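You operate a simulated robot arm through the tools that you are given. There is no shell and no other tool.

You run a simulated robot arm. Do the job below in one go: nothing can be reset, and whatever is moved stays where it is left.

TASK
Measure brass disc 26 and put it in the tray for its size.
Fine: use the black gauge and swing its arm back afterwards.

Only the result counts: the job must be done as asked and must still hold three seconds after the hand-in. Knocking over, shifting, dropping, spilling or breaking anything else fails it.

THE ROBOT
A 7-joint arm with a two-finger parallel gripper, fixed in place. Base frame: the origin is at the foot of the arm, x ahead of it, y to its left, z up; the work surface is at about z = 0.85. Lengths are in m, angles in rad, forces in N, time in s.
With the tool pointing down near the work surface it reaches from about 0.22 to 0.74 m from the base axis. Its first joint turns from -2.897 to 2.897 rad. Payload 1.57 kg.
The tool frame sits at the grasp point between the pads (the TCP): z along the fingers, y along the line on which they close. The tips reach 0.03 m beyond it. The gripper opens to 0.11 m. The fingers are 0.024 m wide and 0.012 m thick; the gripper's body (0.048 by 0.112 m) begins 0.078 m behind the TCP.
Orientation is told as [roll, pitch, yaw] about the base's x, y, z axes, in that order, counted from this pose: with the fingers straight down and closing along the base's y, the tool's x points along the base's -x, its y along +y and its z along -z.

THE INTERFACE
- The arm moves only by the tool step_arm. Its argument "moves" is a list of rows, each an object (a shift or turn left out is 0, a gripper value left out holds the last) with "rotation": the turn, a rotation vector about the tool's x, y, z in units of 4 degrees (1.0 is 4 degrees), a list of three; "linear": the shift along the tool's x, y, z in units of 25 mm (1.0 is 25 mm), a list of three; "hand": the opening, from 0 (shut) to 1 (fully open). In form: [{"rotation": [rx, ry, rz], "linear": [dx, dy, dz], "hand": hand}, ...]. A call has 1 to 20 rows; each row shifts and turns the commanded pose from where the row before left it, along the tool's axes as they then stand. A call with a number of a shift or a turn outside -1 to 1 is refused whole. Each row takes 0.2 s and may step no farther than 0.05 m and 0.15 rad from the row before; otherwise, or with a gripper value out of range, the whole call is refused. Where a pose cannot be reached the arm comes as near as it can. A force on the tool above 90 N (or 10 N above the force at the start of the call, whichever is more), or a blocked arm, ends the call early, and 0.2 s more pass. The fingers move at their own pace (about 0.045 m/s each) and stop on an object; they squeeze with about 35 N. The grip force told is the motor's: it shows also when the fingers shut on nothing. Time passes only in rows, and 0.2 s behind the last, so rows that do not move let the fingers close. The reply holds the time, the measured pose of the TCP, the force on the tool along the base axes, the opening and the grip force, in the units named above and with some noise, with the torque about the TCP (base axes, N m) and any sound that the robot's microphone picked up.
- Cameras (640 x 400 px; columns grow to the right, rows downward): "scene" is fixed at [0.212, 0.5062, 1.4245]; the picture's right is [-1.00, -0.02, 0.00], its down [-0.01, 0.28, -0.96] and it looks along [0.02, -0.96, -0.28] (base axes); focal length 313 px, centre (320, 200). "wrist" rides on the gripper at [0.07, 0.016, -0.141] in the tool frame; the picture's right is [-0.23, 0.97, 0.00], its down [-0.86, -0.20, -0.48] and it looks along [-0.47, -0.11, 0.88] (tool axes); focal length 222 px, centre (320, 200).
- get_image(camera): a new picture of that camera. It takes no simulated time.
- lift_body(by): slides the trunk up (or, below 0, down) by that many m; the arm rides with it, the base frame stays. It gives what a move gives, with no picture.
- point_at(camera, pixels): for up to 12 pixels [column, row] of the newest picture of that camera ("zoom" is the newest enlarged one), the place [x, y, z] in the base frame of the surface seen there, good to about 0.002 m, but the place of the scene camera against the robot may be out by one fixed shift of up to 0.012 m in any direction. It takes no simulated time.
- inspect(camera, box): a new picture of the part [left, top, right, bottom] of that camera's present view, enlarged. It takes no simulated time.
- job_done(): hands the job in; it is judged then, once.

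Open the gripper and draw the arm clear of the work before you hand the job in, unless the task says otherwise.

The tools are called after "Request:" by a JSON object that holds its "method" and its "body". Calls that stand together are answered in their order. step_arm: Moves the arm, as the interface text tells. Its arguments: {"type":"object","properties":{"moves":{"type":"array"}},"required":["moves"]} The other tools are called the same way: lift_body (by) slides the trunk up or down; get_image (camera) takes a picture; point_at (camera, pixels) gives the place of the surface under pixels of a picture; inspect (camera, box) takes an enlarged picture of a part of a camera's view; job_done () hands the job in.

At the start:

```text
t: 0.0
ee_pos: [0.0451, -0.4049, 1.2702]
tcp_rot: [0.002, 0.0, -0.001]
wrist_force: [0.1, 1.1, 0.1]
moment: [-0.01, 0.01, -0.02]
finger_gap: 0.11
finger_force: 0.1
trunk travel left (down, up): [-0.525, 0.065]
```

scene: 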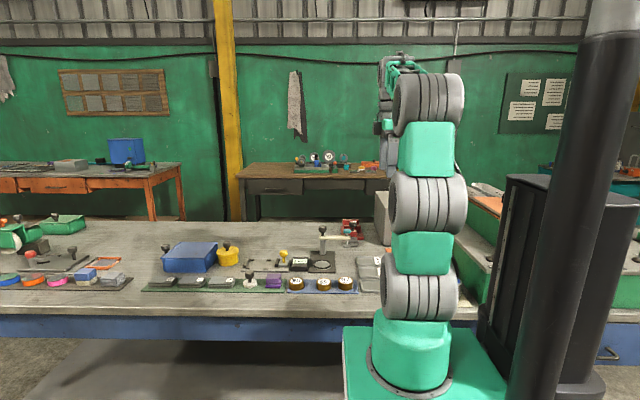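
wrist: 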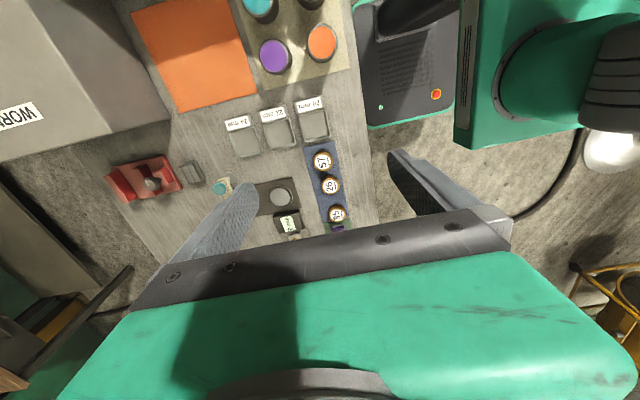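

The wrist view shows three discs around (322,160), (331,186), (337,215), a gauge near (275,195), and three trays around (243,140), (278,130) and (312,122). I'll enlarge these areas.

Request:
{"method": "inspect", "body": {"camera": "wrist", "box": [200, 80, 380, 240]}}

Request:
{"method": "inspect", "body": {"camera": "scene", "box": [220, 200, 400, 310]}}

```text
2.50 times, centred on (290, 160) of wrist
```

zoom: 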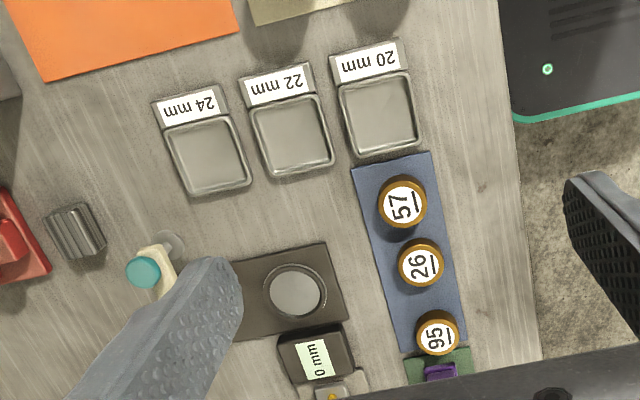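

```text
3.56 times, centred on (310, 255) of scene
```

zoom: 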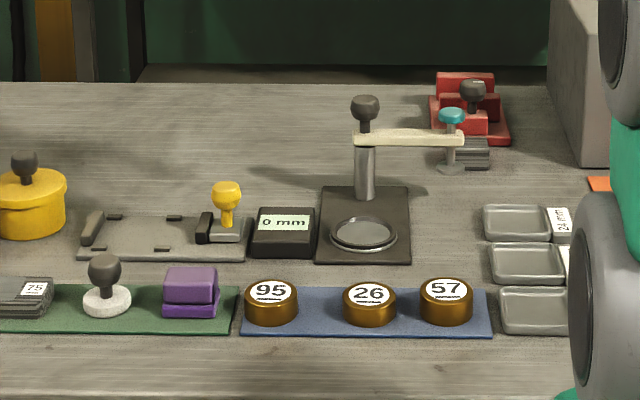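

The black gauge appears to be the dark plate with a post and swing arm (teal knob), beside the "0 mm" display. I'll locate the main features with the wrist and zoom pictures.

Request:
{"method": "point_at", "body": {"camera": "wrist", "pixels": [[331, 186], [322, 160], [337, 214], [282, 198], [240, 140], [277, 132], [312, 123], [219, 187], [288, 224], [265, 190], [190, 173], [345, 240]]}}

Request:
{"method": "point_at", "body": {"camera": "zoom", "pixels": [[369, 293], [364, 232], [365, 105], [364, 170], [452, 116], [448, 165], [400, 138], [285, 222], [445, 288], [270, 290], [335, 190], [405, 258]]}}

```text
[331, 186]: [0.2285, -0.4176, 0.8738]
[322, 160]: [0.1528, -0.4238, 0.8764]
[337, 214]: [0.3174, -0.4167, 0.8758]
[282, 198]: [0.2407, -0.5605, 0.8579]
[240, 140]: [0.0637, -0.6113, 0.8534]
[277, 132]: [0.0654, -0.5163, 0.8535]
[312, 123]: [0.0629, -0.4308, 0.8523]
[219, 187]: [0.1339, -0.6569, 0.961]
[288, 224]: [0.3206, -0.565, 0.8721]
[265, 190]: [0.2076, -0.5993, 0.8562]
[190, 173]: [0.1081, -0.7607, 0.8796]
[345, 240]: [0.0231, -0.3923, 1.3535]
```

```text
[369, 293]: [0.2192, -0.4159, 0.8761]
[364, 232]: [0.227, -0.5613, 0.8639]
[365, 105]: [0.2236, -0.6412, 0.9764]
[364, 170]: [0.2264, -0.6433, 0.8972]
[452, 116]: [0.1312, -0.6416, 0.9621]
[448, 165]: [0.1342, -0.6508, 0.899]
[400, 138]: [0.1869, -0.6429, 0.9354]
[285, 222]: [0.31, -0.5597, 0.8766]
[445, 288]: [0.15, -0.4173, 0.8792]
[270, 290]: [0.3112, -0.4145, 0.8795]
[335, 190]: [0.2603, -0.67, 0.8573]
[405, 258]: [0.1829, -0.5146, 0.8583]
```

Disc 26 is near (0.228,-0.418), the anvil near (0.23,-0.56), the post near (0.225,-0.645), and the swung-out probe near (0.132,-0.65). I'll move to a closer viewpoint above the trays, well clear of everything.

Request:
{"method": "step_arm", "body": {"moves": [{"linear": [-0.2, -0.94, 0.97], "hand": 1}, {"linear": [-0.2, -0.94, 0.97]}, {"linear": [-0.2, -0.94, 0.97]}, {"linear": [-0.2, -0.94, 0.97]}, {"linear": [-0.2, -0.94, 0.97]}, {"linear": [-0.2, -0.94, 0.97]}, {"linear": [-0.2, -0.94, 0.97]}, {}]}}

Request:
{"method": "get_image", "body": {"camera": "wrist"}}

Request:
{"method": "get_image", "body": {"camera": "scene"}}

```text
t: 1.8
ee_pos: [0.08, -0.5693, 1.1003]
tcp_rot: [-0.001, -0.001, 0.0]
wrist_force: [-0.2, -1.1, 0.2]
moment: [0.01, 0.01, 0.0]
finger_gap: 0.11
finger_force: 0.1
trunk travel left (down, up): [-0.525, 0.065]
```

```text
taken
```

wrist: 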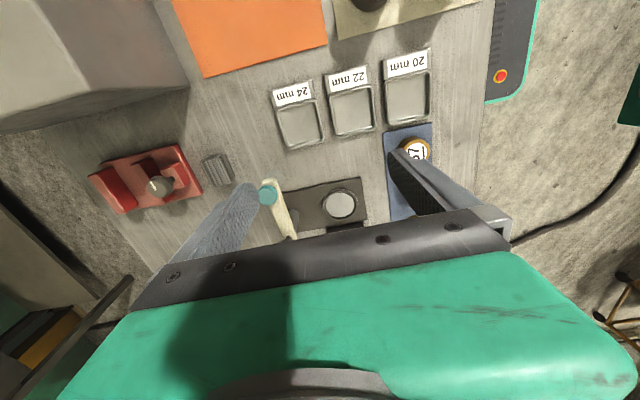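

```text
taken
```

scene: 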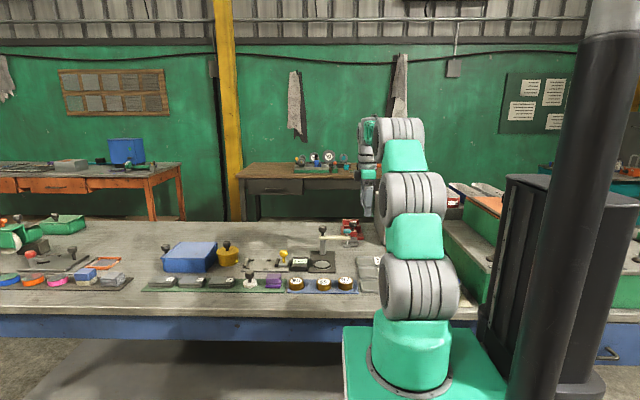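

The gauge is partly hidden behind the gripper. I'll enlarge both views and check how tall the grey box and the red item are before moving.

Request:
{"method": "inspect", "body": {"camera": "wrist", "box": [200, 130, 440, 250]}}

Request:
{"method": "point_at", "body": {"camera": "wrist", "pixels": [[100, 20], [180, 60], [100, 110], [157, 187], [216, 170], [268, 192], [289, 230], [340, 205], [417, 148], [250, 40], [500, 80], [415, 27]]}}

Request:
{"method": "inspect", "body": {"camera": "scene", "box": [280, 215, 380, 300]}}

```text
2.67 times, centred on (320, 190) of wrist
```

zoom: 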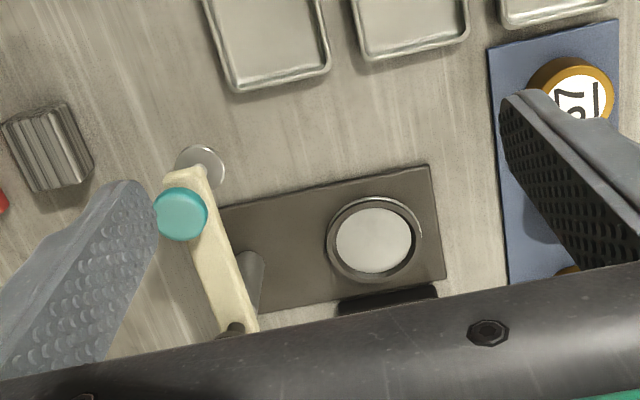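

```text
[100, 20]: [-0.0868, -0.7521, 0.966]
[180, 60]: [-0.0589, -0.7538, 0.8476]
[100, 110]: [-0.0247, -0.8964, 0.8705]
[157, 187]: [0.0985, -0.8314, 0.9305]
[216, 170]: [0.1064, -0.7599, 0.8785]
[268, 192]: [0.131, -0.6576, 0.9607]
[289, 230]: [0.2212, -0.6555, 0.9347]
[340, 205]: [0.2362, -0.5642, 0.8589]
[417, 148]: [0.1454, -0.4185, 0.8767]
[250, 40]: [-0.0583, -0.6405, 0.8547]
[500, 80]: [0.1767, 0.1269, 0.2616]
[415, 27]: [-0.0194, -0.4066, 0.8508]
```

```text
4.71 times, centred on (330, 258) of scene
```

zoom: 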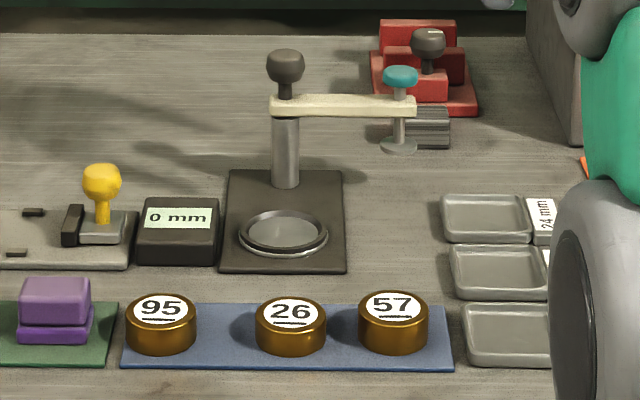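

The plunger foot sits about 10 mm above the disc-top height, so the teal knob likely presses down to take a reading. I'll move above disc 26 and view it up close before grasping.

Request:
{"method": "step_arm", "body": {"moves": [{"linear": [-0.846, 0.863, 0.571], "hand": 1}, {"linear": [-0.846, 0.863, 0.571]}, {"linear": [-0.846, 0.863, 0.571]}, {"linear": [-0.846, 0.863, 0.571]}, {"linear": [-0.846, 0.863, 0.571]}, {"linear": [-0.846, 0.863, 0.571]}, {"linear": [-0.846, 0.863, 0.571]}, {}]}}

Request:
{"method": "get_image", "body": {"camera": "wrist"}}

Request:
{"method": "get_image", "body": {"camera": "scene"}}

```text
t: 3.6
ee_pos: [0.2281, -0.4178, 1.0009]
tcp_rot: [0.001, -0.001, 0.0]
wrist_force: [-0.5, 0.4, -0.9]
moment: [0.03, -0.04, 0.01]
finger_gap: 0.1099
finger_force: 0.1
trunk travel left (down, up): [-0.525, 0.065]
```

```text
taken
```

wrist: 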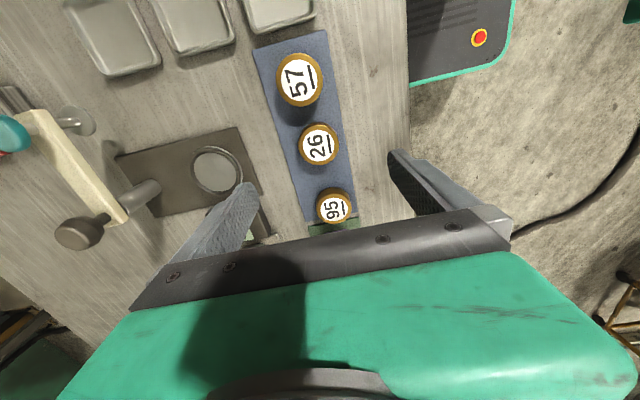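

```text
taken
```

scene: 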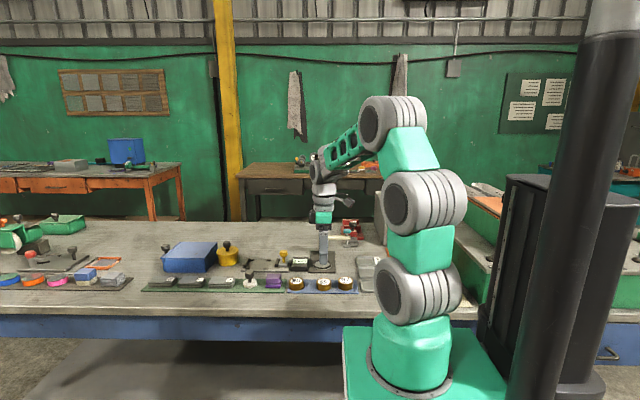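

Now disc 26 is at (319,145) in the wrist view. I'll enlarge and measure its edges along with the anvil and trays.

Request:
{"method": "inspect", "body": {"camera": "wrist", "box": [240, 50, 400, 240]}}

Request:
{"method": "point_at", "body": {"camera": "wrist", "pixels": [[318, 145], [300, 144], [338, 147], [319, 128], [318, 162], [345, 160], [217, 171], [300, 79], [334, 206], [95, 121], [80, 234], [122, 218]]}}

Request:
{"method": "inspect", "body": {"camera": "wrist", "box": [0, 70, 270, 260]}}

```text
2.11 times, centred on (320, 145) of wrist
```

zoom: 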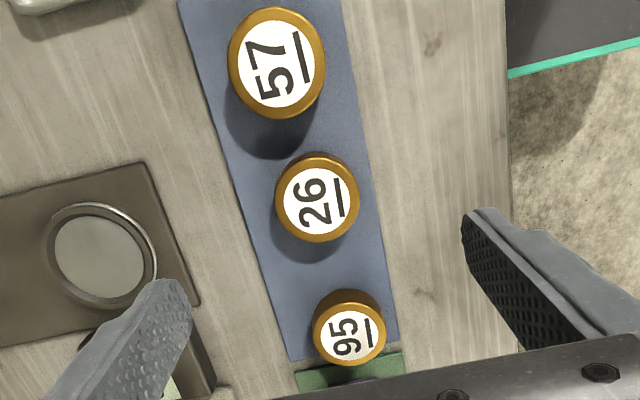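

```text
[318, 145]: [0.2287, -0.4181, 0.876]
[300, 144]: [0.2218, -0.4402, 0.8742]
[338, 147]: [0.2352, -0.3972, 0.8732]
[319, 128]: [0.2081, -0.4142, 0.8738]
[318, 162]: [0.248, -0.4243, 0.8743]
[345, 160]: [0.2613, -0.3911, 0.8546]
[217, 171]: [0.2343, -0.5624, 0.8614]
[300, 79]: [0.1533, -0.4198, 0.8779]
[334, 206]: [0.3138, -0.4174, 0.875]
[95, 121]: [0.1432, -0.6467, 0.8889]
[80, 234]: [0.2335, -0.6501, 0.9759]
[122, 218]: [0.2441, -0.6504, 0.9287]
```

```text
2.11 times, centred on (135, 165) of wrist
```

zoom: 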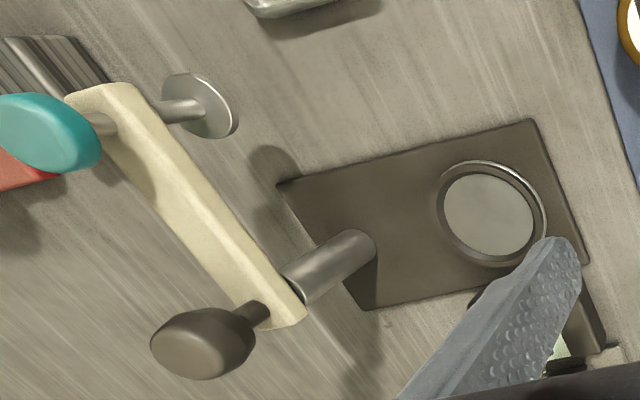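

Disc 26's centre is about (0.2285,-0.4185), its top is 0.8755, and it's about 45 mm across. Next I'll measure the anvil ring and arm parts in this enlarged view.

Request:
{"method": "point_at", "body": {"camera": "zoom", "pixels": [[490, 213], [448, 210], [532, 216], [492, 176], [488, 252], [492, 163], [541, 212], [440, 205], [300, 210], [570, 240], [355, 245], [200, 110]]}}

Request:
{"method": "point_at", "body": {"camera": "wrist", "pixels": [[60, 150], [45, 113], [12, 132], [90, 180], [120, 210], [150, 190], [75, 235], [95, 110], [100, 122], [85, 118], [70, 165], [110, 207]]}}

```text
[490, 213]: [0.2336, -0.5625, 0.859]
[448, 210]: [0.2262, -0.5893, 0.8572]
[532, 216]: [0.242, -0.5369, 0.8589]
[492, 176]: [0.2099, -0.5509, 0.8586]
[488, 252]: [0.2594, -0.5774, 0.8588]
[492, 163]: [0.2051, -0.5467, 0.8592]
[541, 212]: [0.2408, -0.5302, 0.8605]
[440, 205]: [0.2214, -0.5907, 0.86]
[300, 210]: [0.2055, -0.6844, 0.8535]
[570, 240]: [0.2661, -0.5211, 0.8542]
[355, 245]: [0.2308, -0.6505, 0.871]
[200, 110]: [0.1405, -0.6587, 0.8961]
```

```text
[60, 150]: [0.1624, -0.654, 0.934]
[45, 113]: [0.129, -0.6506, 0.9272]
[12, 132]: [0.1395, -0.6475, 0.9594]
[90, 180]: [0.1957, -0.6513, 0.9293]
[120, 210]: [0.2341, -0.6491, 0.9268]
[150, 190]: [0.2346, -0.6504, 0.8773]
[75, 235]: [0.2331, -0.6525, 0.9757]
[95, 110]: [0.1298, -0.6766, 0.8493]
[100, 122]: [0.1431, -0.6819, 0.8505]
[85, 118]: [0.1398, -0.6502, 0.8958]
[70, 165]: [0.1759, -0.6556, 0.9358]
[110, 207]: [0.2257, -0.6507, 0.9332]
```

The anvil centre is (0.234,-0.563) at z≈0.8585, and the arm pivots at about (0.234,-0.655) with a ~0.094 m radius, so it needs a 90° swing. I'll descend on disc 26 and close.

Request:
{"method": "step_arm", "body": {"moves": [{"linear": [0, -0.02, 0.9], "hand": 1}, {"linear": [0, 0, 0.9]}, {"linear": [0, 0, 0.9]}, {"linear": [0, 0, 0.9]}, {"linear": [0, 0, 0.84]}, {}]}}

Request:
{"method": "get_image", "body": {"camera": "wrist"}}

Request:
{"method": "inspect", "body": {"camera": "scene", "box": [280, 215, 380, 300]}}

```text
t: 5.0
ee_pos: [0.2282, -0.4203, 0.8889]
tcp_rot: [0.0, 0.001, -0.001]
wrist_force: [0.0, 0.1, -0.2]
moment: [-0.02, -0.01, 0.0]
finger_gap: 0.1099
finger_force: 0.0
trunk travel left (down, up): [-0.525, 0.065]
```

```text
taken
```

wrist: 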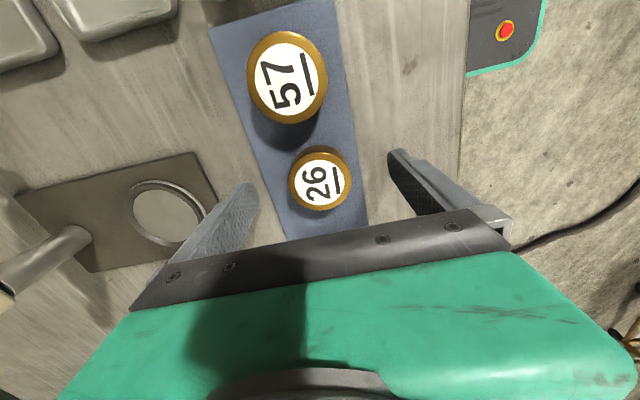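

```text
4.71 times, centred on (330, 258) of scene
```

zoom: 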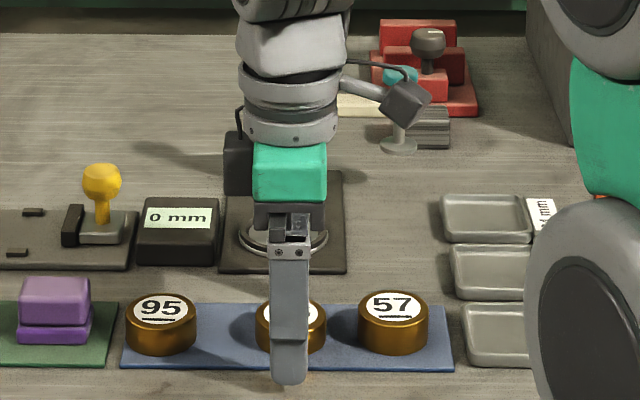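

The fingers straddle disc 26 at (320,179). I'll verify its centre once more before closing.

Request:
{"method": "point_at", "body": {"camera": "wrist", "pixels": [[320, 180], [290, 180], [351, 181], [320, 149], [320, 210], [287, 78], [165, 214]]}}

```text
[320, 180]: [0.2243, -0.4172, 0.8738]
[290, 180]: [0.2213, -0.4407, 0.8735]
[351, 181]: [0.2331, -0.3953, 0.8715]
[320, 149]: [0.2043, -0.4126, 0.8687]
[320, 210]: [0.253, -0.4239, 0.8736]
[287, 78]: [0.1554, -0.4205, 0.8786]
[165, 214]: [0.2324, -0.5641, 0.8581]
```

The centre is confirmed at about (0.2285,-0.418). I'll close on it.

Request:
{"method": "step_arm", "body": {"moves": [{"linear": [0, 0.05, 0], "hand": 0}, {}, {}, {}, {}, {}]}}

Request:
{"method": "get_image", "body": {"camera": "wrist"}}

```text
t: 6.4
ee_pos: [0.228, -0.4193, 0.8906]
tcp_rot: [-0.001, -0.001, -0.001]
wrist_force: [-0.1, -3.2, 2.0]
moment: [-0.07, 0.06, 0.03]
finger_gap: 0.0486
finger_force: 35.1
trunk travel left (down, up): [-0.525, 0.065]
```

```text
taken
```

wrist: 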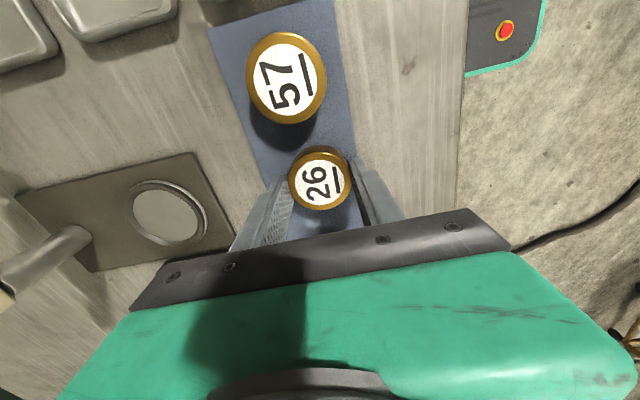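

Disc 26 is gripped with a 48.6 mm gap. Before lifting, I'll enlarge the anvil in this close view to get its exact centre.

Request:
{"method": "inspect", "body": {"camera": "wrist", "box": [100, 150, 260, 260]}}

```text
3.64 times, centred on (180, 205) of wrist
```

zoom: 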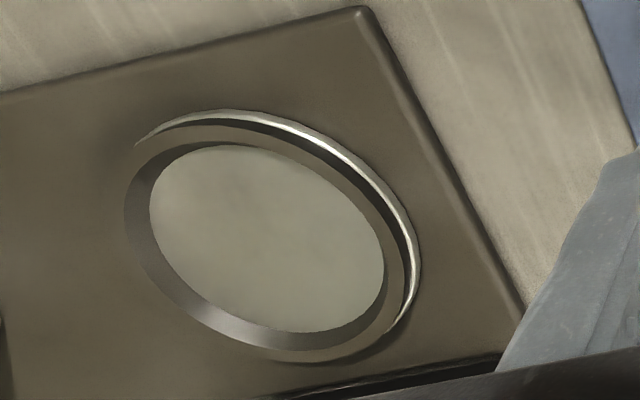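

The anvil has an outer lip and an inner plate. I'll probe heights and edges across it.

Request:
{"method": "point_at", "body": {"camera": "zoom", "pixels": [[268, 238], [155, 190], [382, 280], [225, 148], [305, 330], [130, 225], [412, 270], [300, 130], [270, 355], [395, 240], [440, 260], [90, 200]]}}

Request:
{"method": "point_at", "body": {"camera": "zoom", "pixels": [[230, 110], [416, 255], [200, 325], [260, 347], [128, 200], [400, 325], [310, 138], [180, 135], [135, 150], [150, 160], [370, 330], [470, 300]]}}

```text
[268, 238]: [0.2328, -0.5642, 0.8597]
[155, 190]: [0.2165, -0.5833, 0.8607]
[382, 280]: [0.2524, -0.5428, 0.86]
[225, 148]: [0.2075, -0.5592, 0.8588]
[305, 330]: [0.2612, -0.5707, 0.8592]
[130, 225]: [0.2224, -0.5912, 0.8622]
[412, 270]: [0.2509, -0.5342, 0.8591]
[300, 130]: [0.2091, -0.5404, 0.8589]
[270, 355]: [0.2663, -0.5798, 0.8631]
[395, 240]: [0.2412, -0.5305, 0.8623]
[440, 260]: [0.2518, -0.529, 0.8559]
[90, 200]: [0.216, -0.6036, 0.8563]
```

```text
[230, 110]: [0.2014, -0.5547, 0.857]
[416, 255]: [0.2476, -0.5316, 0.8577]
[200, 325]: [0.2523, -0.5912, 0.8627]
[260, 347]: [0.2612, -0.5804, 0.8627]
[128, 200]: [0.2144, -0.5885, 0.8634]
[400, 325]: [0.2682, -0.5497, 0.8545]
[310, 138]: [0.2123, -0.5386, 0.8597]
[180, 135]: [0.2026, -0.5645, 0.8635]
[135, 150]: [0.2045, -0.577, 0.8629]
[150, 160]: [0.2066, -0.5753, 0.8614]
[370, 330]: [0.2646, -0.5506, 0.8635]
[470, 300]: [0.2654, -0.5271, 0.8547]
```

The rim top is about 0.863, the recess floor about 0.8595, and the centre about (0.2345,-0.563). I'll lift the disc straight up 60 mm and check how it sits in the grip.

Request:
{"method": "step_arm", "body": {"moves": [{"linear": [0, 0, -0.4], "hand": 0}, {"linear": [0, 0, -0.8]}, {"linear": [0, 0, -0.8]}, {"linear": [0, 0, -0.4]}, {}]}}

Request:
{"method": "get_image", "body": {"camera": "wrist"}}

Request:
{"method": "point_at", "body": {"camera": "wrist", "pixels": [[320, 180], [320, 149], [320, 210], [295, 180], [347, 181], [304, 156], [337, 204]]}}

```text
t: 7.6
ee_pos: [0.2285, -0.4162, 0.9492]
tcp_rot: [-0.002, 0.001, 0.001]
wrist_force: [-0.4, 0.5, -4.1]
moment: [-0.02, -0.03, 0.05]
finger_gap: 0.0483
finger_force: 34.9
trunk travel left (down, up): [-0.525, 0.065]
```

```text
taken
```

wrist: 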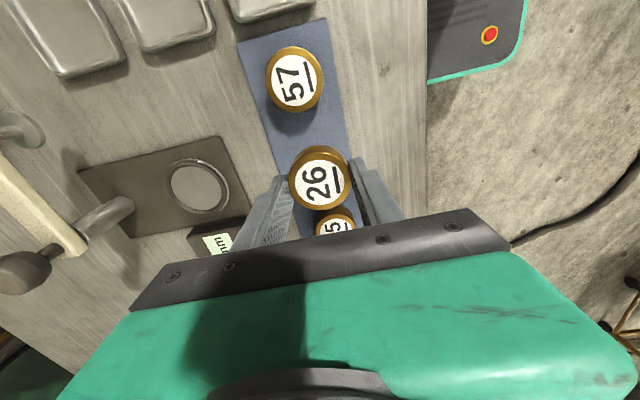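

```text
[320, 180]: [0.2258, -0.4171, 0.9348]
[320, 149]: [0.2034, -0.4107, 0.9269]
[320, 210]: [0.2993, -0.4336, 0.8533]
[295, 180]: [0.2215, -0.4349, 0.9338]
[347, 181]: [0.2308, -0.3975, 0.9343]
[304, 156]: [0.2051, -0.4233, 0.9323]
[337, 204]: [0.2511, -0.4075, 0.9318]
```

The disc is centred in the grip (image centre (320,180), top z≈0.9345). I'll carry it over the anvil at this height.

Request:
{"method": "step_arm", "body": {"moves": [{"linear": [-0.034, -0.4, 0], "hand": 0}, {"linear": [-0.034, -0.8, 0]}, {"linear": [-0.034, -0.9, 0]}, {"linear": [-0.034, -0.9, 0]}, {"linear": [-0.034, -0.9, 0]}, {"linear": [-0.034, -0.9, 0]}, {"linear": [-0.034, -0.7, 0]}, {"linear": [0, -0.3, 0]}, {}, {}]}}

Request:
{"method": "get_image", "body": {"camera": "wrist"}}

Request:
{"method": "inspect", "body": {"camera": "scene", "box": [280, 215, 380, 300]}}

```text
t: 9.8
ee_pos: [0.2341, -0.5633, 0.95]
tcp_rot: [-0.001, -0.001, -0.002]
wrist_force: [-0.1, -0.8, -3.4]
moment: [-0.02, 0.01, 0.0]
finger_gap: 0.0483
finger_force: 35.5
trunk travel left (down, up): [-0.525, 0.065]
```

```text
taken
```

wrist: 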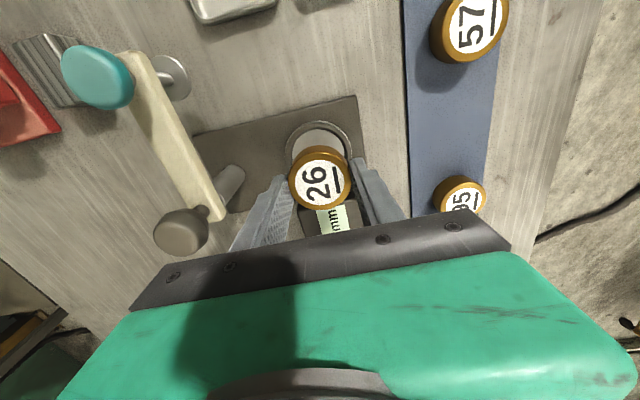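

```text
4.71 times, centred on (330, 258) of scene
```

zoom: 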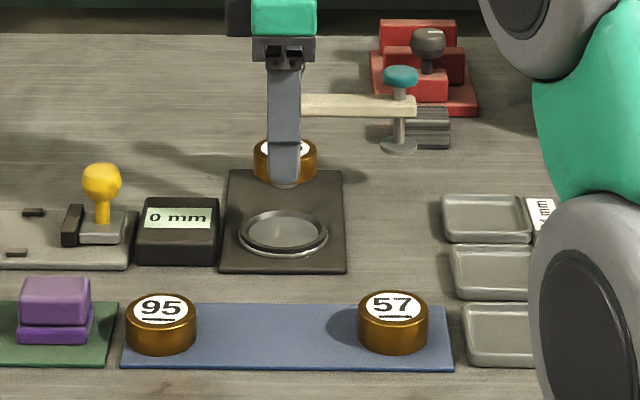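

In the scene zoom the disc is centred at column ~285 against ~283 for the ring, about 1–1.5 mm off in x. I'll enlarge both views to refine this.

Request:
{"method": "inspect", "body": {"camera": "scene", "box": [325, 240, 355, 275]}}

Request:
{"method": "inspect", "body": {"camera": "wrist", "box": [260, 100, 380, 220]}}

```text
11.43 times, centred on (340, 258) of scene
```

zoom: 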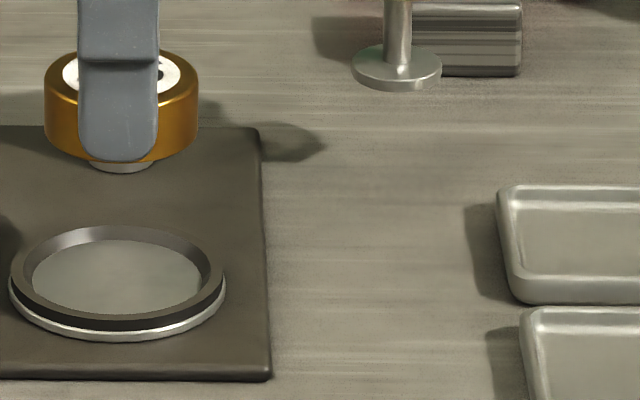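

```text
3.33 times, centred on (320, 160) of wrist
```

zoom: 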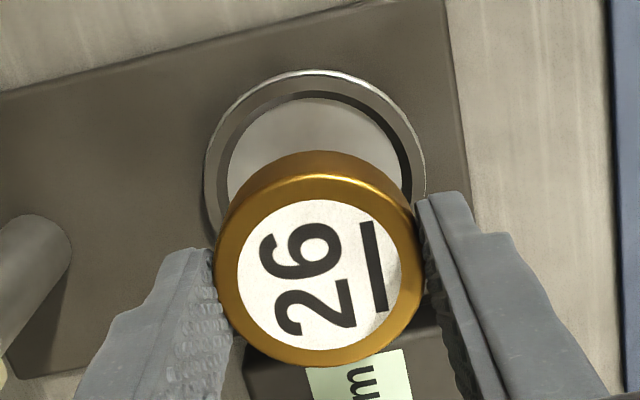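

The light patch under the disc is just the post base behind it. The disc seems ~1.3 mm short in +x, so I'll sample rim points in the wrist zoom to settle both axes.

Request:
{"method": "point_at", "body": {"camera": "zoom", "pixels": [[315, 74], [280, 78], [245, 98], [221, 128], [208, 170], [210, 205], [352, 78], [385, 97], [410, 128], [422, 170], [422, 188], [315, 130]]}}

Request:
{"method": "point_at", "body": {"camera": "zoom", "pixels": [[320, 265], [320, 356], [218, 265], [420, 265], [245, 335], [395, 335], [250, 215], [390, 215], [320, 182]]}}

```text
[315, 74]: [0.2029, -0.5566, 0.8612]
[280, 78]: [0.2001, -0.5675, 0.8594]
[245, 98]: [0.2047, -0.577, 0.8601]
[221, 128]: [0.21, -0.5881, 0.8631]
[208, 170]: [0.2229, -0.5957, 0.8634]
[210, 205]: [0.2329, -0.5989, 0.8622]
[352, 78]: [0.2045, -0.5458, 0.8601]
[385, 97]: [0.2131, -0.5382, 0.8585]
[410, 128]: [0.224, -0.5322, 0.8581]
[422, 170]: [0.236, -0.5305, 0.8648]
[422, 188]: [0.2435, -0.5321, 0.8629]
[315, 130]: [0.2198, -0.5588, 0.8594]
```

```text
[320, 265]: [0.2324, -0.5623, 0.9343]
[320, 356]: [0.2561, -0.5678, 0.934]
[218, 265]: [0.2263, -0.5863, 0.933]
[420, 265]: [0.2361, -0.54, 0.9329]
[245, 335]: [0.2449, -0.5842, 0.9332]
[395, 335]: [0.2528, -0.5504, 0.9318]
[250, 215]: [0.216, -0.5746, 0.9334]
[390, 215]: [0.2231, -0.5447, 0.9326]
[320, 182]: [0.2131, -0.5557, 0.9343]
```

Fits give a rim centre of about (0.2345,-0.564) and a disc centre of about (0.2336,-0.563). I'll nudge 1 mm in +x and 0.5 mm in -y, and descend to just above the floor.

Request:
{"method": "step_arm", "body": {"moves": [{"linear": [-0.04, -0.025, 0.4], "hand": 0}, {"linear": [0, 0, 0.6]}, {"linear": [0, 0, 0.5]}, {"linear": [0, 0, 0.3]}, {"linear": [0, 0, 0.2]}, {}, {}]}}

Request:
{"method": "inspect", "body": {"camera": "scene", "box": [310, 240, 340, 275]}}

Request:
{"method": "inspect", "body": {"camera": "wrist", "box": [260, 100, 380, 220]}}

```text
t: 11.4
ee_pos: [0.2358, -0.5636, 0.899]
tcp_rot: [0.0, 0.002, 0.0]
wrist_force: [0.1, -0.4, -3.3]
moment: [0.01, -0.01, 0.04]
finger_gap: 0.0484
finger_force: 35.0
trunk travel left (down, up): [-0.525, 0.065]
```

```text
11.43 times, centred on (325, 258) of scene
```

zoom: 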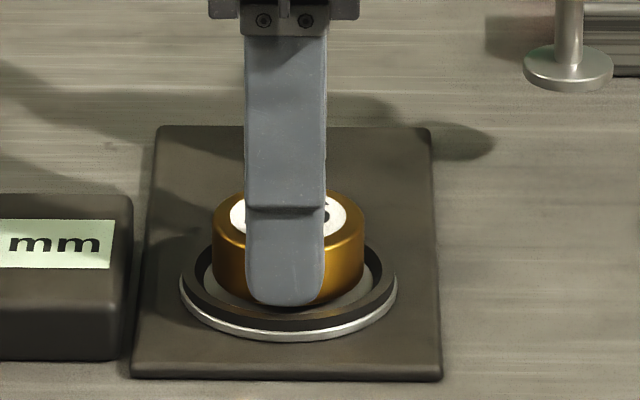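

```text
3.33 times, centred on (320, 160) of wrist
```

zoom: 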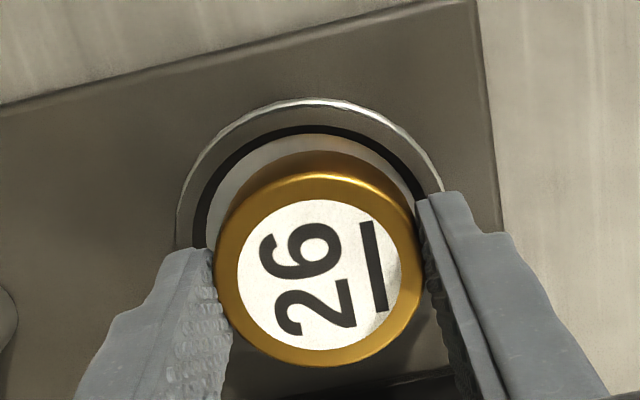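

The columns now match (disc ~288.5, ring ~289). I'll lower in 1 mm steps and watch the force.

Request:
{"method": "step_arm", "body": {"moves": [{"linear": [0, 0, 0.04], "hand": 0}, {"linear": [0, 0, 0.04]}, {}]}}

Request:
{"method": "inspect", "body": {"camera": "scene", "box": [310, 240, 340, 275]}}

```text
t: 12.2
ee_pos: [0.2361, -0.5633, 0.898]
tcp_rot: [0.0, 0.0, 0.0]
wrist_force: [-0.2, 0.0, -2.2]
moment: [-0.01, -0.04, 0.0]
finger_gap: 0.0482
finger_force: 35.1
trunk travel left (down, up): [-0.525, 0.065]
```

```text
11.43 times, centred on (325, 258) of scene
```

zoom: 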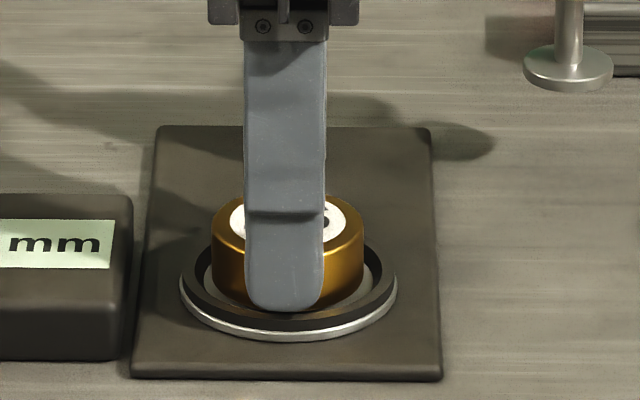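

Still in free air (about -2 to -3 N, just the disc's weight). I'll continue down in 1 mm steps.

Request:
{"method": "step_arm", "body": {"moves": [{"linear": [0, 0, 0.04], "hand": 0}, {}, {}]}}

Request:
{"method": "step_arm", "body": {"moves": [{"linear": [0, 0, 0.04], "hand": 0}, {}, {}]}}

```text
t: 13.0
ee_pos: [0.2358, -0.5642, 0.8947]
tcp_rot: [0.0, 0.0, 0.001]
wrist_force: [0.2, 0.4, -3.5]
moment: [-0.03, 0.02, 0.02]
finger_gap: 0.0484
finger_force: 35.0
trunk travel left (down, up): [-0.525, 0.065]
```

```text
t: 13.8
ee_pos: [0.2349, -0.5626, 0.8959]
tcp_rot: [0.0, 0.0, 0.001]
wrist_force: [0.8, -0.4, -2.5]
moment: [-0.01, -0.02, -0.02]
finger_gap: 0.0483
finger_force: 35.3
trunk travel left (down, up): [-0.525, 0.065]
```

No contact yet. Two more 1 mm steps.

Request:
{"method": "step_arm", "body": {"moves": [{"linear": [0, 0, 0.04], "hand": 0}, {}, {}]}}

Request:
{"method": "step_arm", "body": {"moves": [{"linear": [0, 0, 0.04], "hand": 0}, {}, {}]}}

Request:
{"method": "inspect", "body": {"camera": "scene", "box": [310, 240, 340, 275]}}

```text
t: 14.6
ee_pos: [0.2353, -0.564, 0.8959]
tcp_rot: [-0.002, 0.001, 0.0]
wrist_force: [1.5, 1.3, 7.0]
moment: [0.23, 0.04, -0.02]
finger_gap: 0.0483
finger_force: 35.4
trunk travel left (down, up): [-0.525, 0.065]
```

```text
t: 15.4
ee_pos: [0.236, -0.5632, 0.8954]
tcp_rot: [-0.006, 0.0, 0.0]
wrist_force: [0.5, 0.1, 16.4]
moment: [0.23, 0.25, -0.07]
finger_gap: 0.0483
finger_force: 35.0
trunk travel left (down, up): [-0.525, 0.065]
```

```text
11.43 times, centred on (325, 258) of scene
```

zoom: 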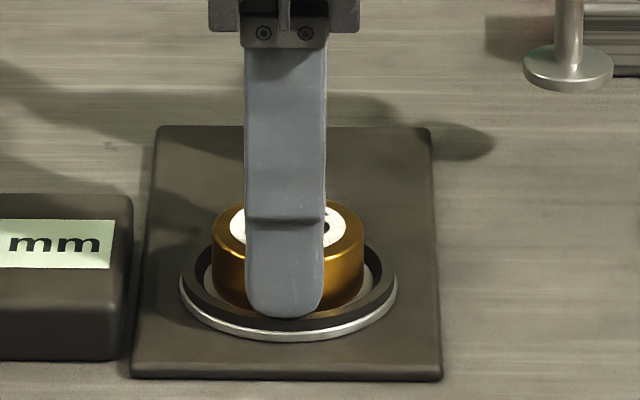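

Contact is felt at z≈0.895 (16 N), consistent with the disc on the anvil floor. I'll back off 1 mm of preload, open partway, and rise.

Request:
{"method": "step_arm", "body": {"moves": [{"linear": [0, 0, -0.05], "hand": 0}, {"hand": 0.68}, {}, {}, {}, {"linear": [0, 0, -0.2]}, {"linear": [0, 0, -0.6]}, {"linear": [0, 0, -0.9]}, {"linear": [0, 0, -0.9]}, {"linear": [0, 0, -0.9]}, {}]}}

Request:
{"method": "get_image", "body": {"camera": "wrist"}}

Request:
{"method": "inspect", "body": {"camera": "scene", "box": [290, 215, 370, 280]}}

```text
t: 17.8
ee_pos: [0.2368, -0.5642, 0.9819]
tcp_rot: [0.001, -0.001, 0.0]
wrist_force: [0.3, -0.4, -0.9]
moment: [0.02, 0.03, 0.0]
finger_gap: 0.0744
finger_force: 0.1
trunk travel left (down, up): [-0.525, 0.065]
```

```text
taken
```

wrist: 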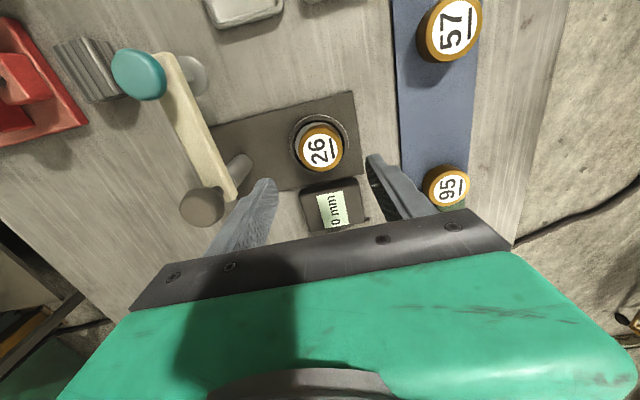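

```text
6.15 times, centred on (330, 248) of scene
```

zoom: 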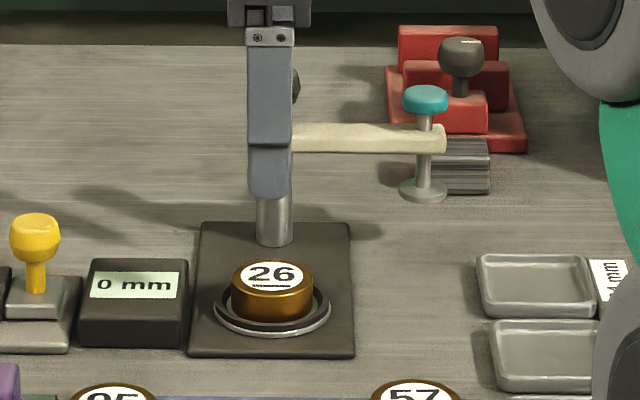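

Disc 26 is seated inside the ring. Next I'll measure the swing bar's edges, the probe and the post from this view.

Request:
{"method": "inspect", "body": {"camera": "wrist", "box": [100, 30, 260, 240]}}

Request:
{"method": "point_at", "body": {"camera": "wrist", "pixels": [[182, 95], [195, 125], [208, 150], [222, 180], [200, 95], [212, 122], [224, 150], [138, 72], [195, 75], [203, 203], [240, 170], [319, 148]]}}

```text
1.90 times, centred on (180, 135) of wrist
```

zoom: 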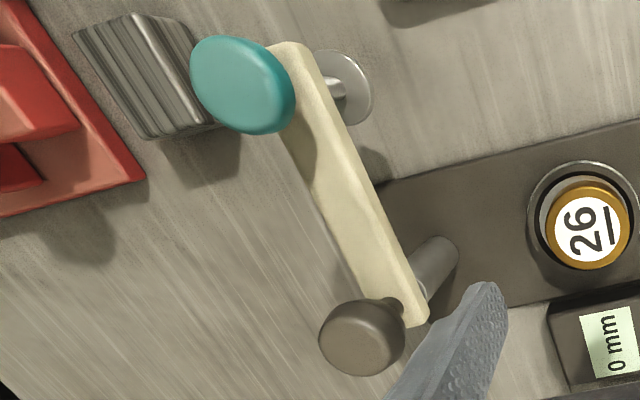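

```text
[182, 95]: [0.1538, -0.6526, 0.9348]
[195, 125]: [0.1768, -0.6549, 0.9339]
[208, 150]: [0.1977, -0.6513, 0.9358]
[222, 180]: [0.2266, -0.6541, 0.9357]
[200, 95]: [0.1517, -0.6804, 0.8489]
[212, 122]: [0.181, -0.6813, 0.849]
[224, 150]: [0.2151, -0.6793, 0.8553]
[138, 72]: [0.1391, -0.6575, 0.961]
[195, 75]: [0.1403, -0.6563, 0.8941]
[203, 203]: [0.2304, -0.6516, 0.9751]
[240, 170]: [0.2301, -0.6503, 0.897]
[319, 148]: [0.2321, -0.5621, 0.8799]
```

Now I'll find the bar's width and thickness from edge pixels in the zoom.

Request:
{"method": "point_at", "body": {"camera": "zoom", "pixels": [[318, 190], [330, 185], [340, 180], [352, 172], [360, 170], [340, 235], [350, 232], [362, 225], [375, 220], [340, 88], [240, 85], [325, 180]]}}

Request:
{"method": "inspect", "body": {"camera": "scene", "box": [315, 225, 355, 255]}}

```text
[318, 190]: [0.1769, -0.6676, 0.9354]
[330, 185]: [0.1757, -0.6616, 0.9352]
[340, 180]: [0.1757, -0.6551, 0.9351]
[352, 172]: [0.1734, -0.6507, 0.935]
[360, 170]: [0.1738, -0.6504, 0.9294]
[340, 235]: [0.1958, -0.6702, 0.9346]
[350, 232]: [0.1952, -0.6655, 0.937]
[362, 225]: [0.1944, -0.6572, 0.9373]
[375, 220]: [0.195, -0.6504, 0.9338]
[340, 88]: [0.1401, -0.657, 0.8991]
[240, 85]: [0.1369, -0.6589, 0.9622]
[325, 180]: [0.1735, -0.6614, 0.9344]
```

```text
13.33 times, centred on (335, 240) of scene
```

zoom: 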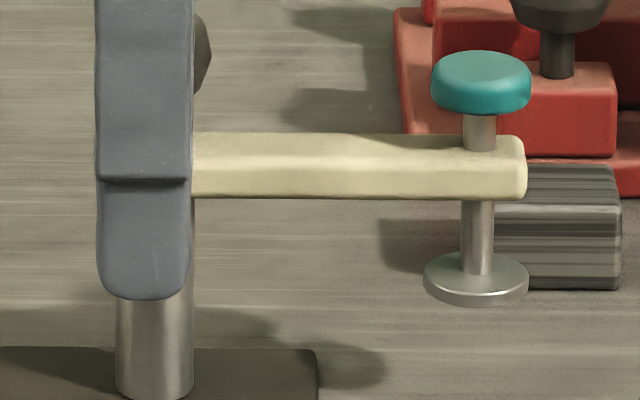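

The bar is centred at y≈-0.660, about 20 mm wide, z 0.926–0.936, and the pivot is about (0.2345,-0.660). I'll go over the bar at a 55 mm radius so I can cage it between the fingers without squeezing.

Request:
{"method": "step_arm", "body": {"moves": [{"linear": [0, 0, -0.9], "hand": 0.68}, {"linear": [0, 0, -0.9]}, {"linear": [0, 0, -0.9]}, {"linear": [0, 0, -0.5]}, {"linear": [0.5, -0.8, 0]}, {"linear": [0.5, -0.9, 0]}, {"linear": [0.5, -0.9, 0]}, {"linear": [0.5, -0.8, 0]}, {"linear": [0.25, -0.46, 0]}, {}, {}]}}

Request:
{"method": "get_image", "body": {"camera": "wrist"}}

Request:
{"method": "inspect", "body": {"camera": "scene", "box": [290, 200, 370, 280]}}

```text
t: 20.2
ee_pos: [0.1819, -0.6521, 1.0619]
tcp_rot: [-0.002, 0.0, 0.001]
wrist_force: [0.4, -0.6, 0.6]
moment: [0.02, -0.01, 0.0]
finger_gap: 0.0748
finger_force: 0.1
out of reach, approached as far as the arm can: row 9
trunk travel left (down, up): [-0.525, 0.065]
```

```text
taken
```

wrist: 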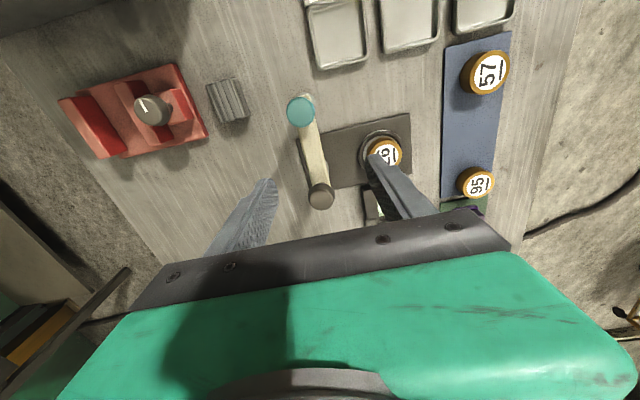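

```text
5.00 times, centred on (330, 240) of scene
```

zoom: 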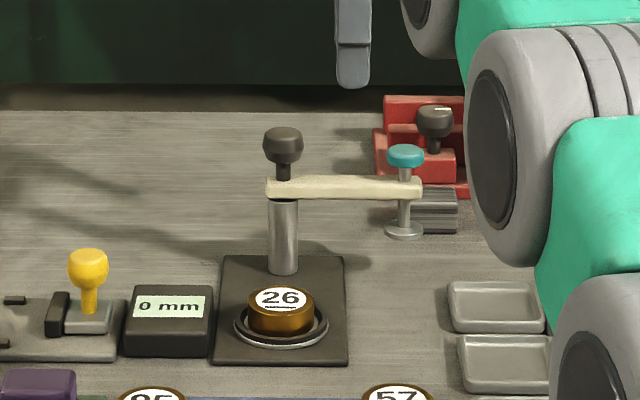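

The arm hit its reach limit here at z=1.06 (y=-0.652 rather than -0.660). Reach should be better lower down, so I'll descend 60 mm, still above the bar, and check the pose.

Request:
{"method": "step_arm", "body": {"moves": [{"linear": [0, 0, 0.6], "hand": 0.68}, {"linear": [0, 0, 0.6]}, {"linear": [0, 0, 0.6]}, {"linear": [0, 0, 0.6]}, {}, {}]}}

Request:
{"method": "get_image", "body": {"camera": "wrist"}}

```text
t: 21.6
ee_pos: [0.1823, -0.6528, 1.0016]
tcp_rot: [0.001, 0.001, -0.001]
wrist_force: [-0.2, 0.2, -0.8]
moment: [0.03, 0.0, -0.01]
finger_gap: 0.0749
finger_force: 0.1
trunk travel left (down, up): [-0.525, 0.065]
```

```text
taken
```

wrist: 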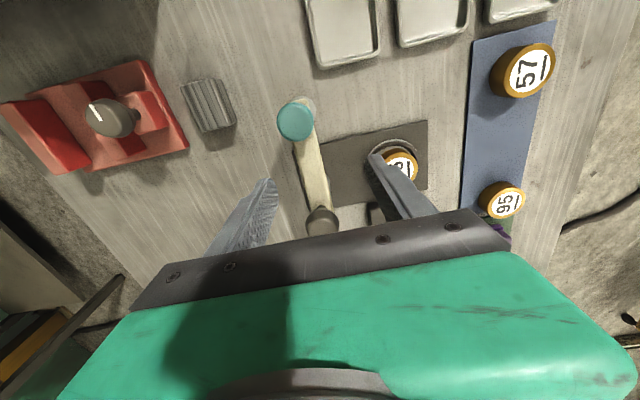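

The commanded pose was clipped at (0.182,-0.6525). I'll add the missing shift now at z≈1.0.

Request:
{"method": "step_arm", "body": {"moves": [{"linear": [0.1, -0.3, 0], "hand": 0.68}, {}, {}]}}

Request:
{"method": "inspect", "body": {"camera": "wrist", "box": [220, 80, 420, 240]}}

```text
t: 22.4
ee_pos: [0.1801, -0.6591, 1.0018]
tcp_rot: [0.001, 0.0, 0.001]
wrist_force: [-0.7, 0.0, 0.2]
moment: [-0.02, -0.03, 0.01]
finger_gap: 0.0748
finger_force: 0.0
trunk travel left (down, up): [-0.525, 0.065]
```

```text
2.50 times, centred on (320, 160) of wrist
```

zoom: 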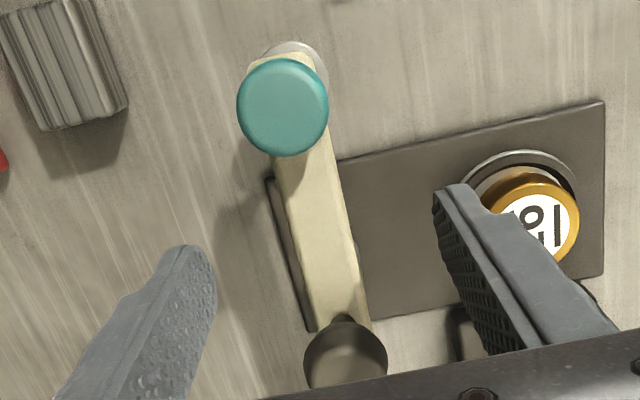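

The pose is now reached, with the bar centred between the fingers. I'll verify the bar's edges and then descend.

Request:
{"method": "point_at", "body": {"camera": "zoom", "pixels": [[290, 220], [348, 215], [300, 260], [355, 260], [283, 105], [345, 350], [320, 240], [520, 215]]}}

Request:
{"method": "step_arm", "body": {"moves": [{"linear": [0, 0, 0.5], "hand": 0.68}, {"linear": [0, 0, 0.5]}, {"linear": [0, 0, 0.5]}, {"linear": [0, 0, 0.36]}, {}]}}

Request:
{"method": "get_image", "body": {"camera": "wrist"}}

Request:
{"method": "inspect", "body": {"camera": "scene", "box": [300, 210, 370, 280]}}

```text
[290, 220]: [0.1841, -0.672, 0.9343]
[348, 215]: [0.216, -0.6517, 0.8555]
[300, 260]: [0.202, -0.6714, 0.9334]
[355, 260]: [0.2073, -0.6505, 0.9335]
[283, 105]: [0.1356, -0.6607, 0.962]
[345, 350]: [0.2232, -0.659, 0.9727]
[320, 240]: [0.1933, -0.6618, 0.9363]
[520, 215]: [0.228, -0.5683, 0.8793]
```

```text
t: 23.6
ee_pos: [0.1791, -0.6589, 0.9548]
tcp_rot: [0.0, 0.001, 0.002]
wrist_force: [-0.7, 0.3, -0.2]
moment: [-0.02, 0.02, -0.02]
finger_gap: 0.0748
finger_force: 0.0
trunk travel left (down, up): [-0.525, 0.065]
```

```text
taken
```

wrist: 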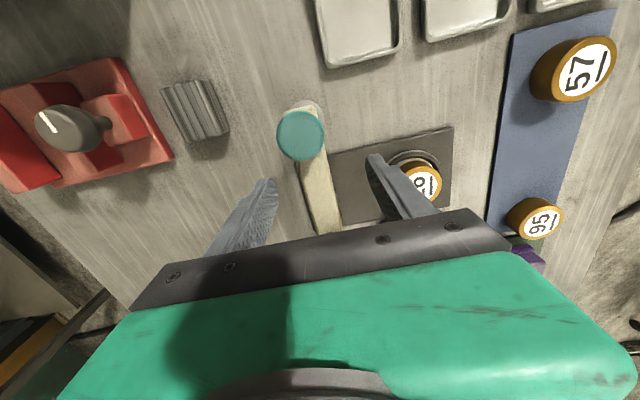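

```text
5.71 times, centred on (335, 245) of scene
```

zoom: 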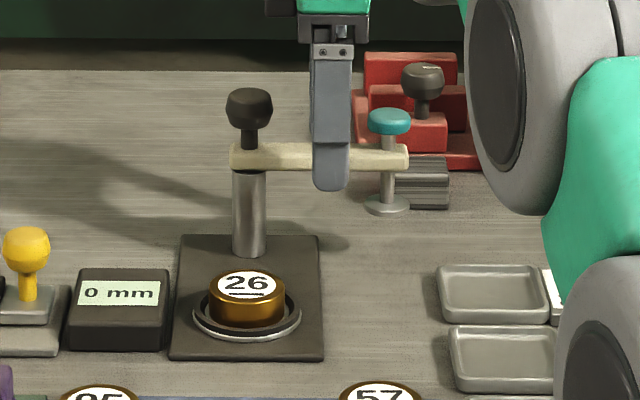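

The bar sits between the fingers, centred at y≈-0.661. I'll shift 1.5 mm in -y and narrow the fingers to a loose cage of about 27 mm.

Request:
{"method": "step_arm", "body": {"moves": [{"linear": [0, -0.06, 0], "hand": 0.68}, {"hand": 0.25}, {}, {}, {}]}}

Request:
{"method": "inspect", "body": {"camera": "wrist", "box": [220, 80, 420, 240]}}

```text
t: 24.8
ee_pos: [0.1791, -0.6614, 0.9553]
tcp_rot: [-0.001, 0.001, 0.0]
wrist_force: [0.0, -0.2, -0.1]
moment: [0.0, 0.01, -0.01]
finger_gap: 0.0275
finger_force: 0.0
trunk travel left (down, up): [-0.525, 0.065]
```

```text
2.50 times, centred on (320, 160) of wrist
```

zoom: 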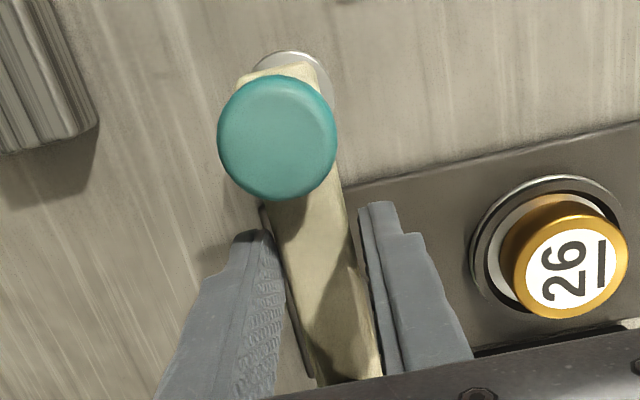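

The bar is loosely caged with no force. I'll start the swing with three 4° arc rows, then check position, force and the bar.

Request:
{"method": "step_arm", "body": {"moves": [{"linear": [0, 0.154, 0], "rotation": [0, 0, 1], "hand": 0.25}, {"linear": [0, 0.154, 0], "rotation": [0, 0, 1]}, {"linear": [0, 0.154, 0], "rotation": [0, 0, 1]}, {}]}}

Request:
{"method": "get_image", "body": {"camera": "wrist"}}

Request:
{"method": "inspect", "body": {"camera": "scene", "box": [300, 210, 370, 280]}}

```text
t: 25.8
ee_pos: [0.1803, -0.6489, 0.9549]
tcp_rot: [0.001, -0.001, -0.209]
wrist_force: [0.1, 0.5, -0.6]
moment: [-0.03, -0.03, 0.01]
finger_gap: 0.0274
finger_force: 0.1
trunk travel left (down, up): [-0.525, 0.065]
```

```text
taken
```

wrist: 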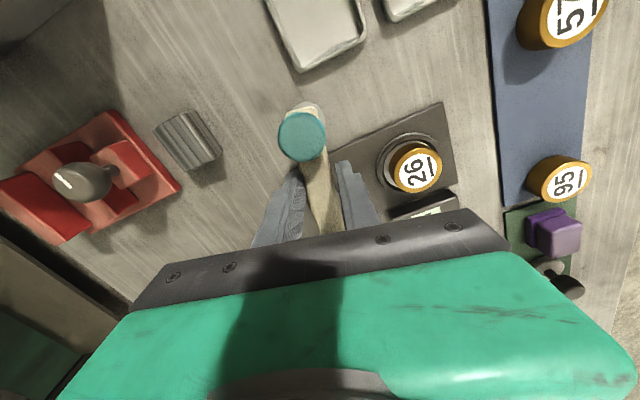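

```text
5.71 times, centred on (335, 245) of scene
```

zoom: 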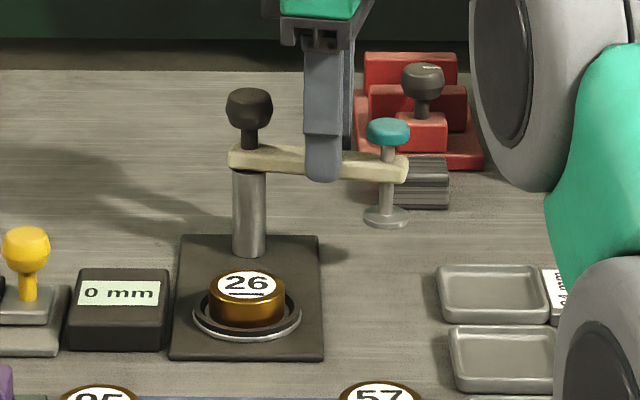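

The bar swings with no noticeable force and the arc tracks well. I'll continue to about 48°.

Request:
{"method": "step_arm", "body": {"moves": [{"linear": [0, 0.154, 0], "rotation": [0, 0, 1], "hand": 0.25}, {"linear": [0, 0.154, 0], "rotation": [0, 0, 1]}, {"linear": [0, 0.154, 0], "rotation": [0, 0, 1]}, {"linear": [0, 0.154, 0], "rotation": [0, 0, 1]}, {"linear": [0, 0.154, 0], "rotation": [0, 0, 1]}, {"linear": [0, 0.154, 0], "rotation": [0, 0, 1]}, {"linear": [0, 0.154, 0], "rotation": [0, 0, 1]}, {"linear": [0, 0.154, 0], "rotation": [0, 0, 1]}, {"linear": [0, 0.154, 0], "rotation": [0, 0, 1]}, {}]}}

Request:
{"method": "get_image", "body": {"camera": "wrist"}}

Request:
{"method": "inspect", "body": {"camera": "scene", "box": [300, 210, 370, 280]}}

```text
t: 28.0
ee_pos: [0.1972, -0.6177, 0.9545]
tcp_rot: [-0.001, -0.001, -0.838]
wrist_force: [0.0, -0.4, -0.6]
moment: [-0.04, -0.02, -0.03]
finger_gap: 0.0276
finger_force: 0.2
trunk travel left (down, up): [-0.525, 0.065]
```

```text
taken
```

wrist: 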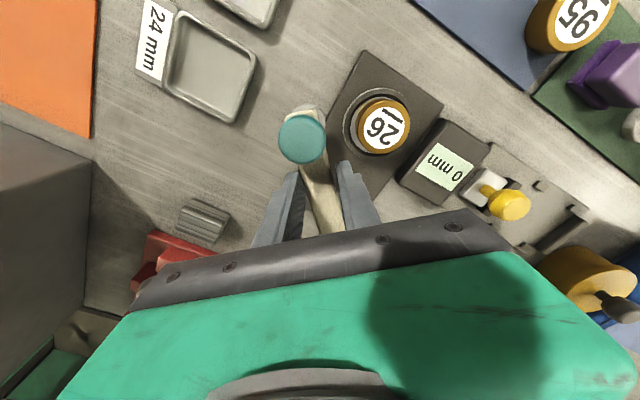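

```text
5.71 times, centred on (335, 245) of scene
```

zoom: 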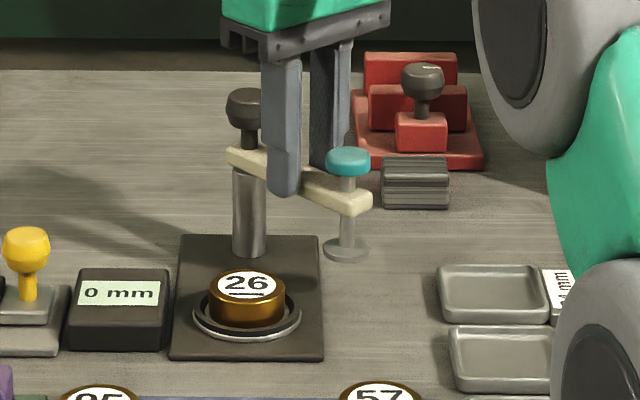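

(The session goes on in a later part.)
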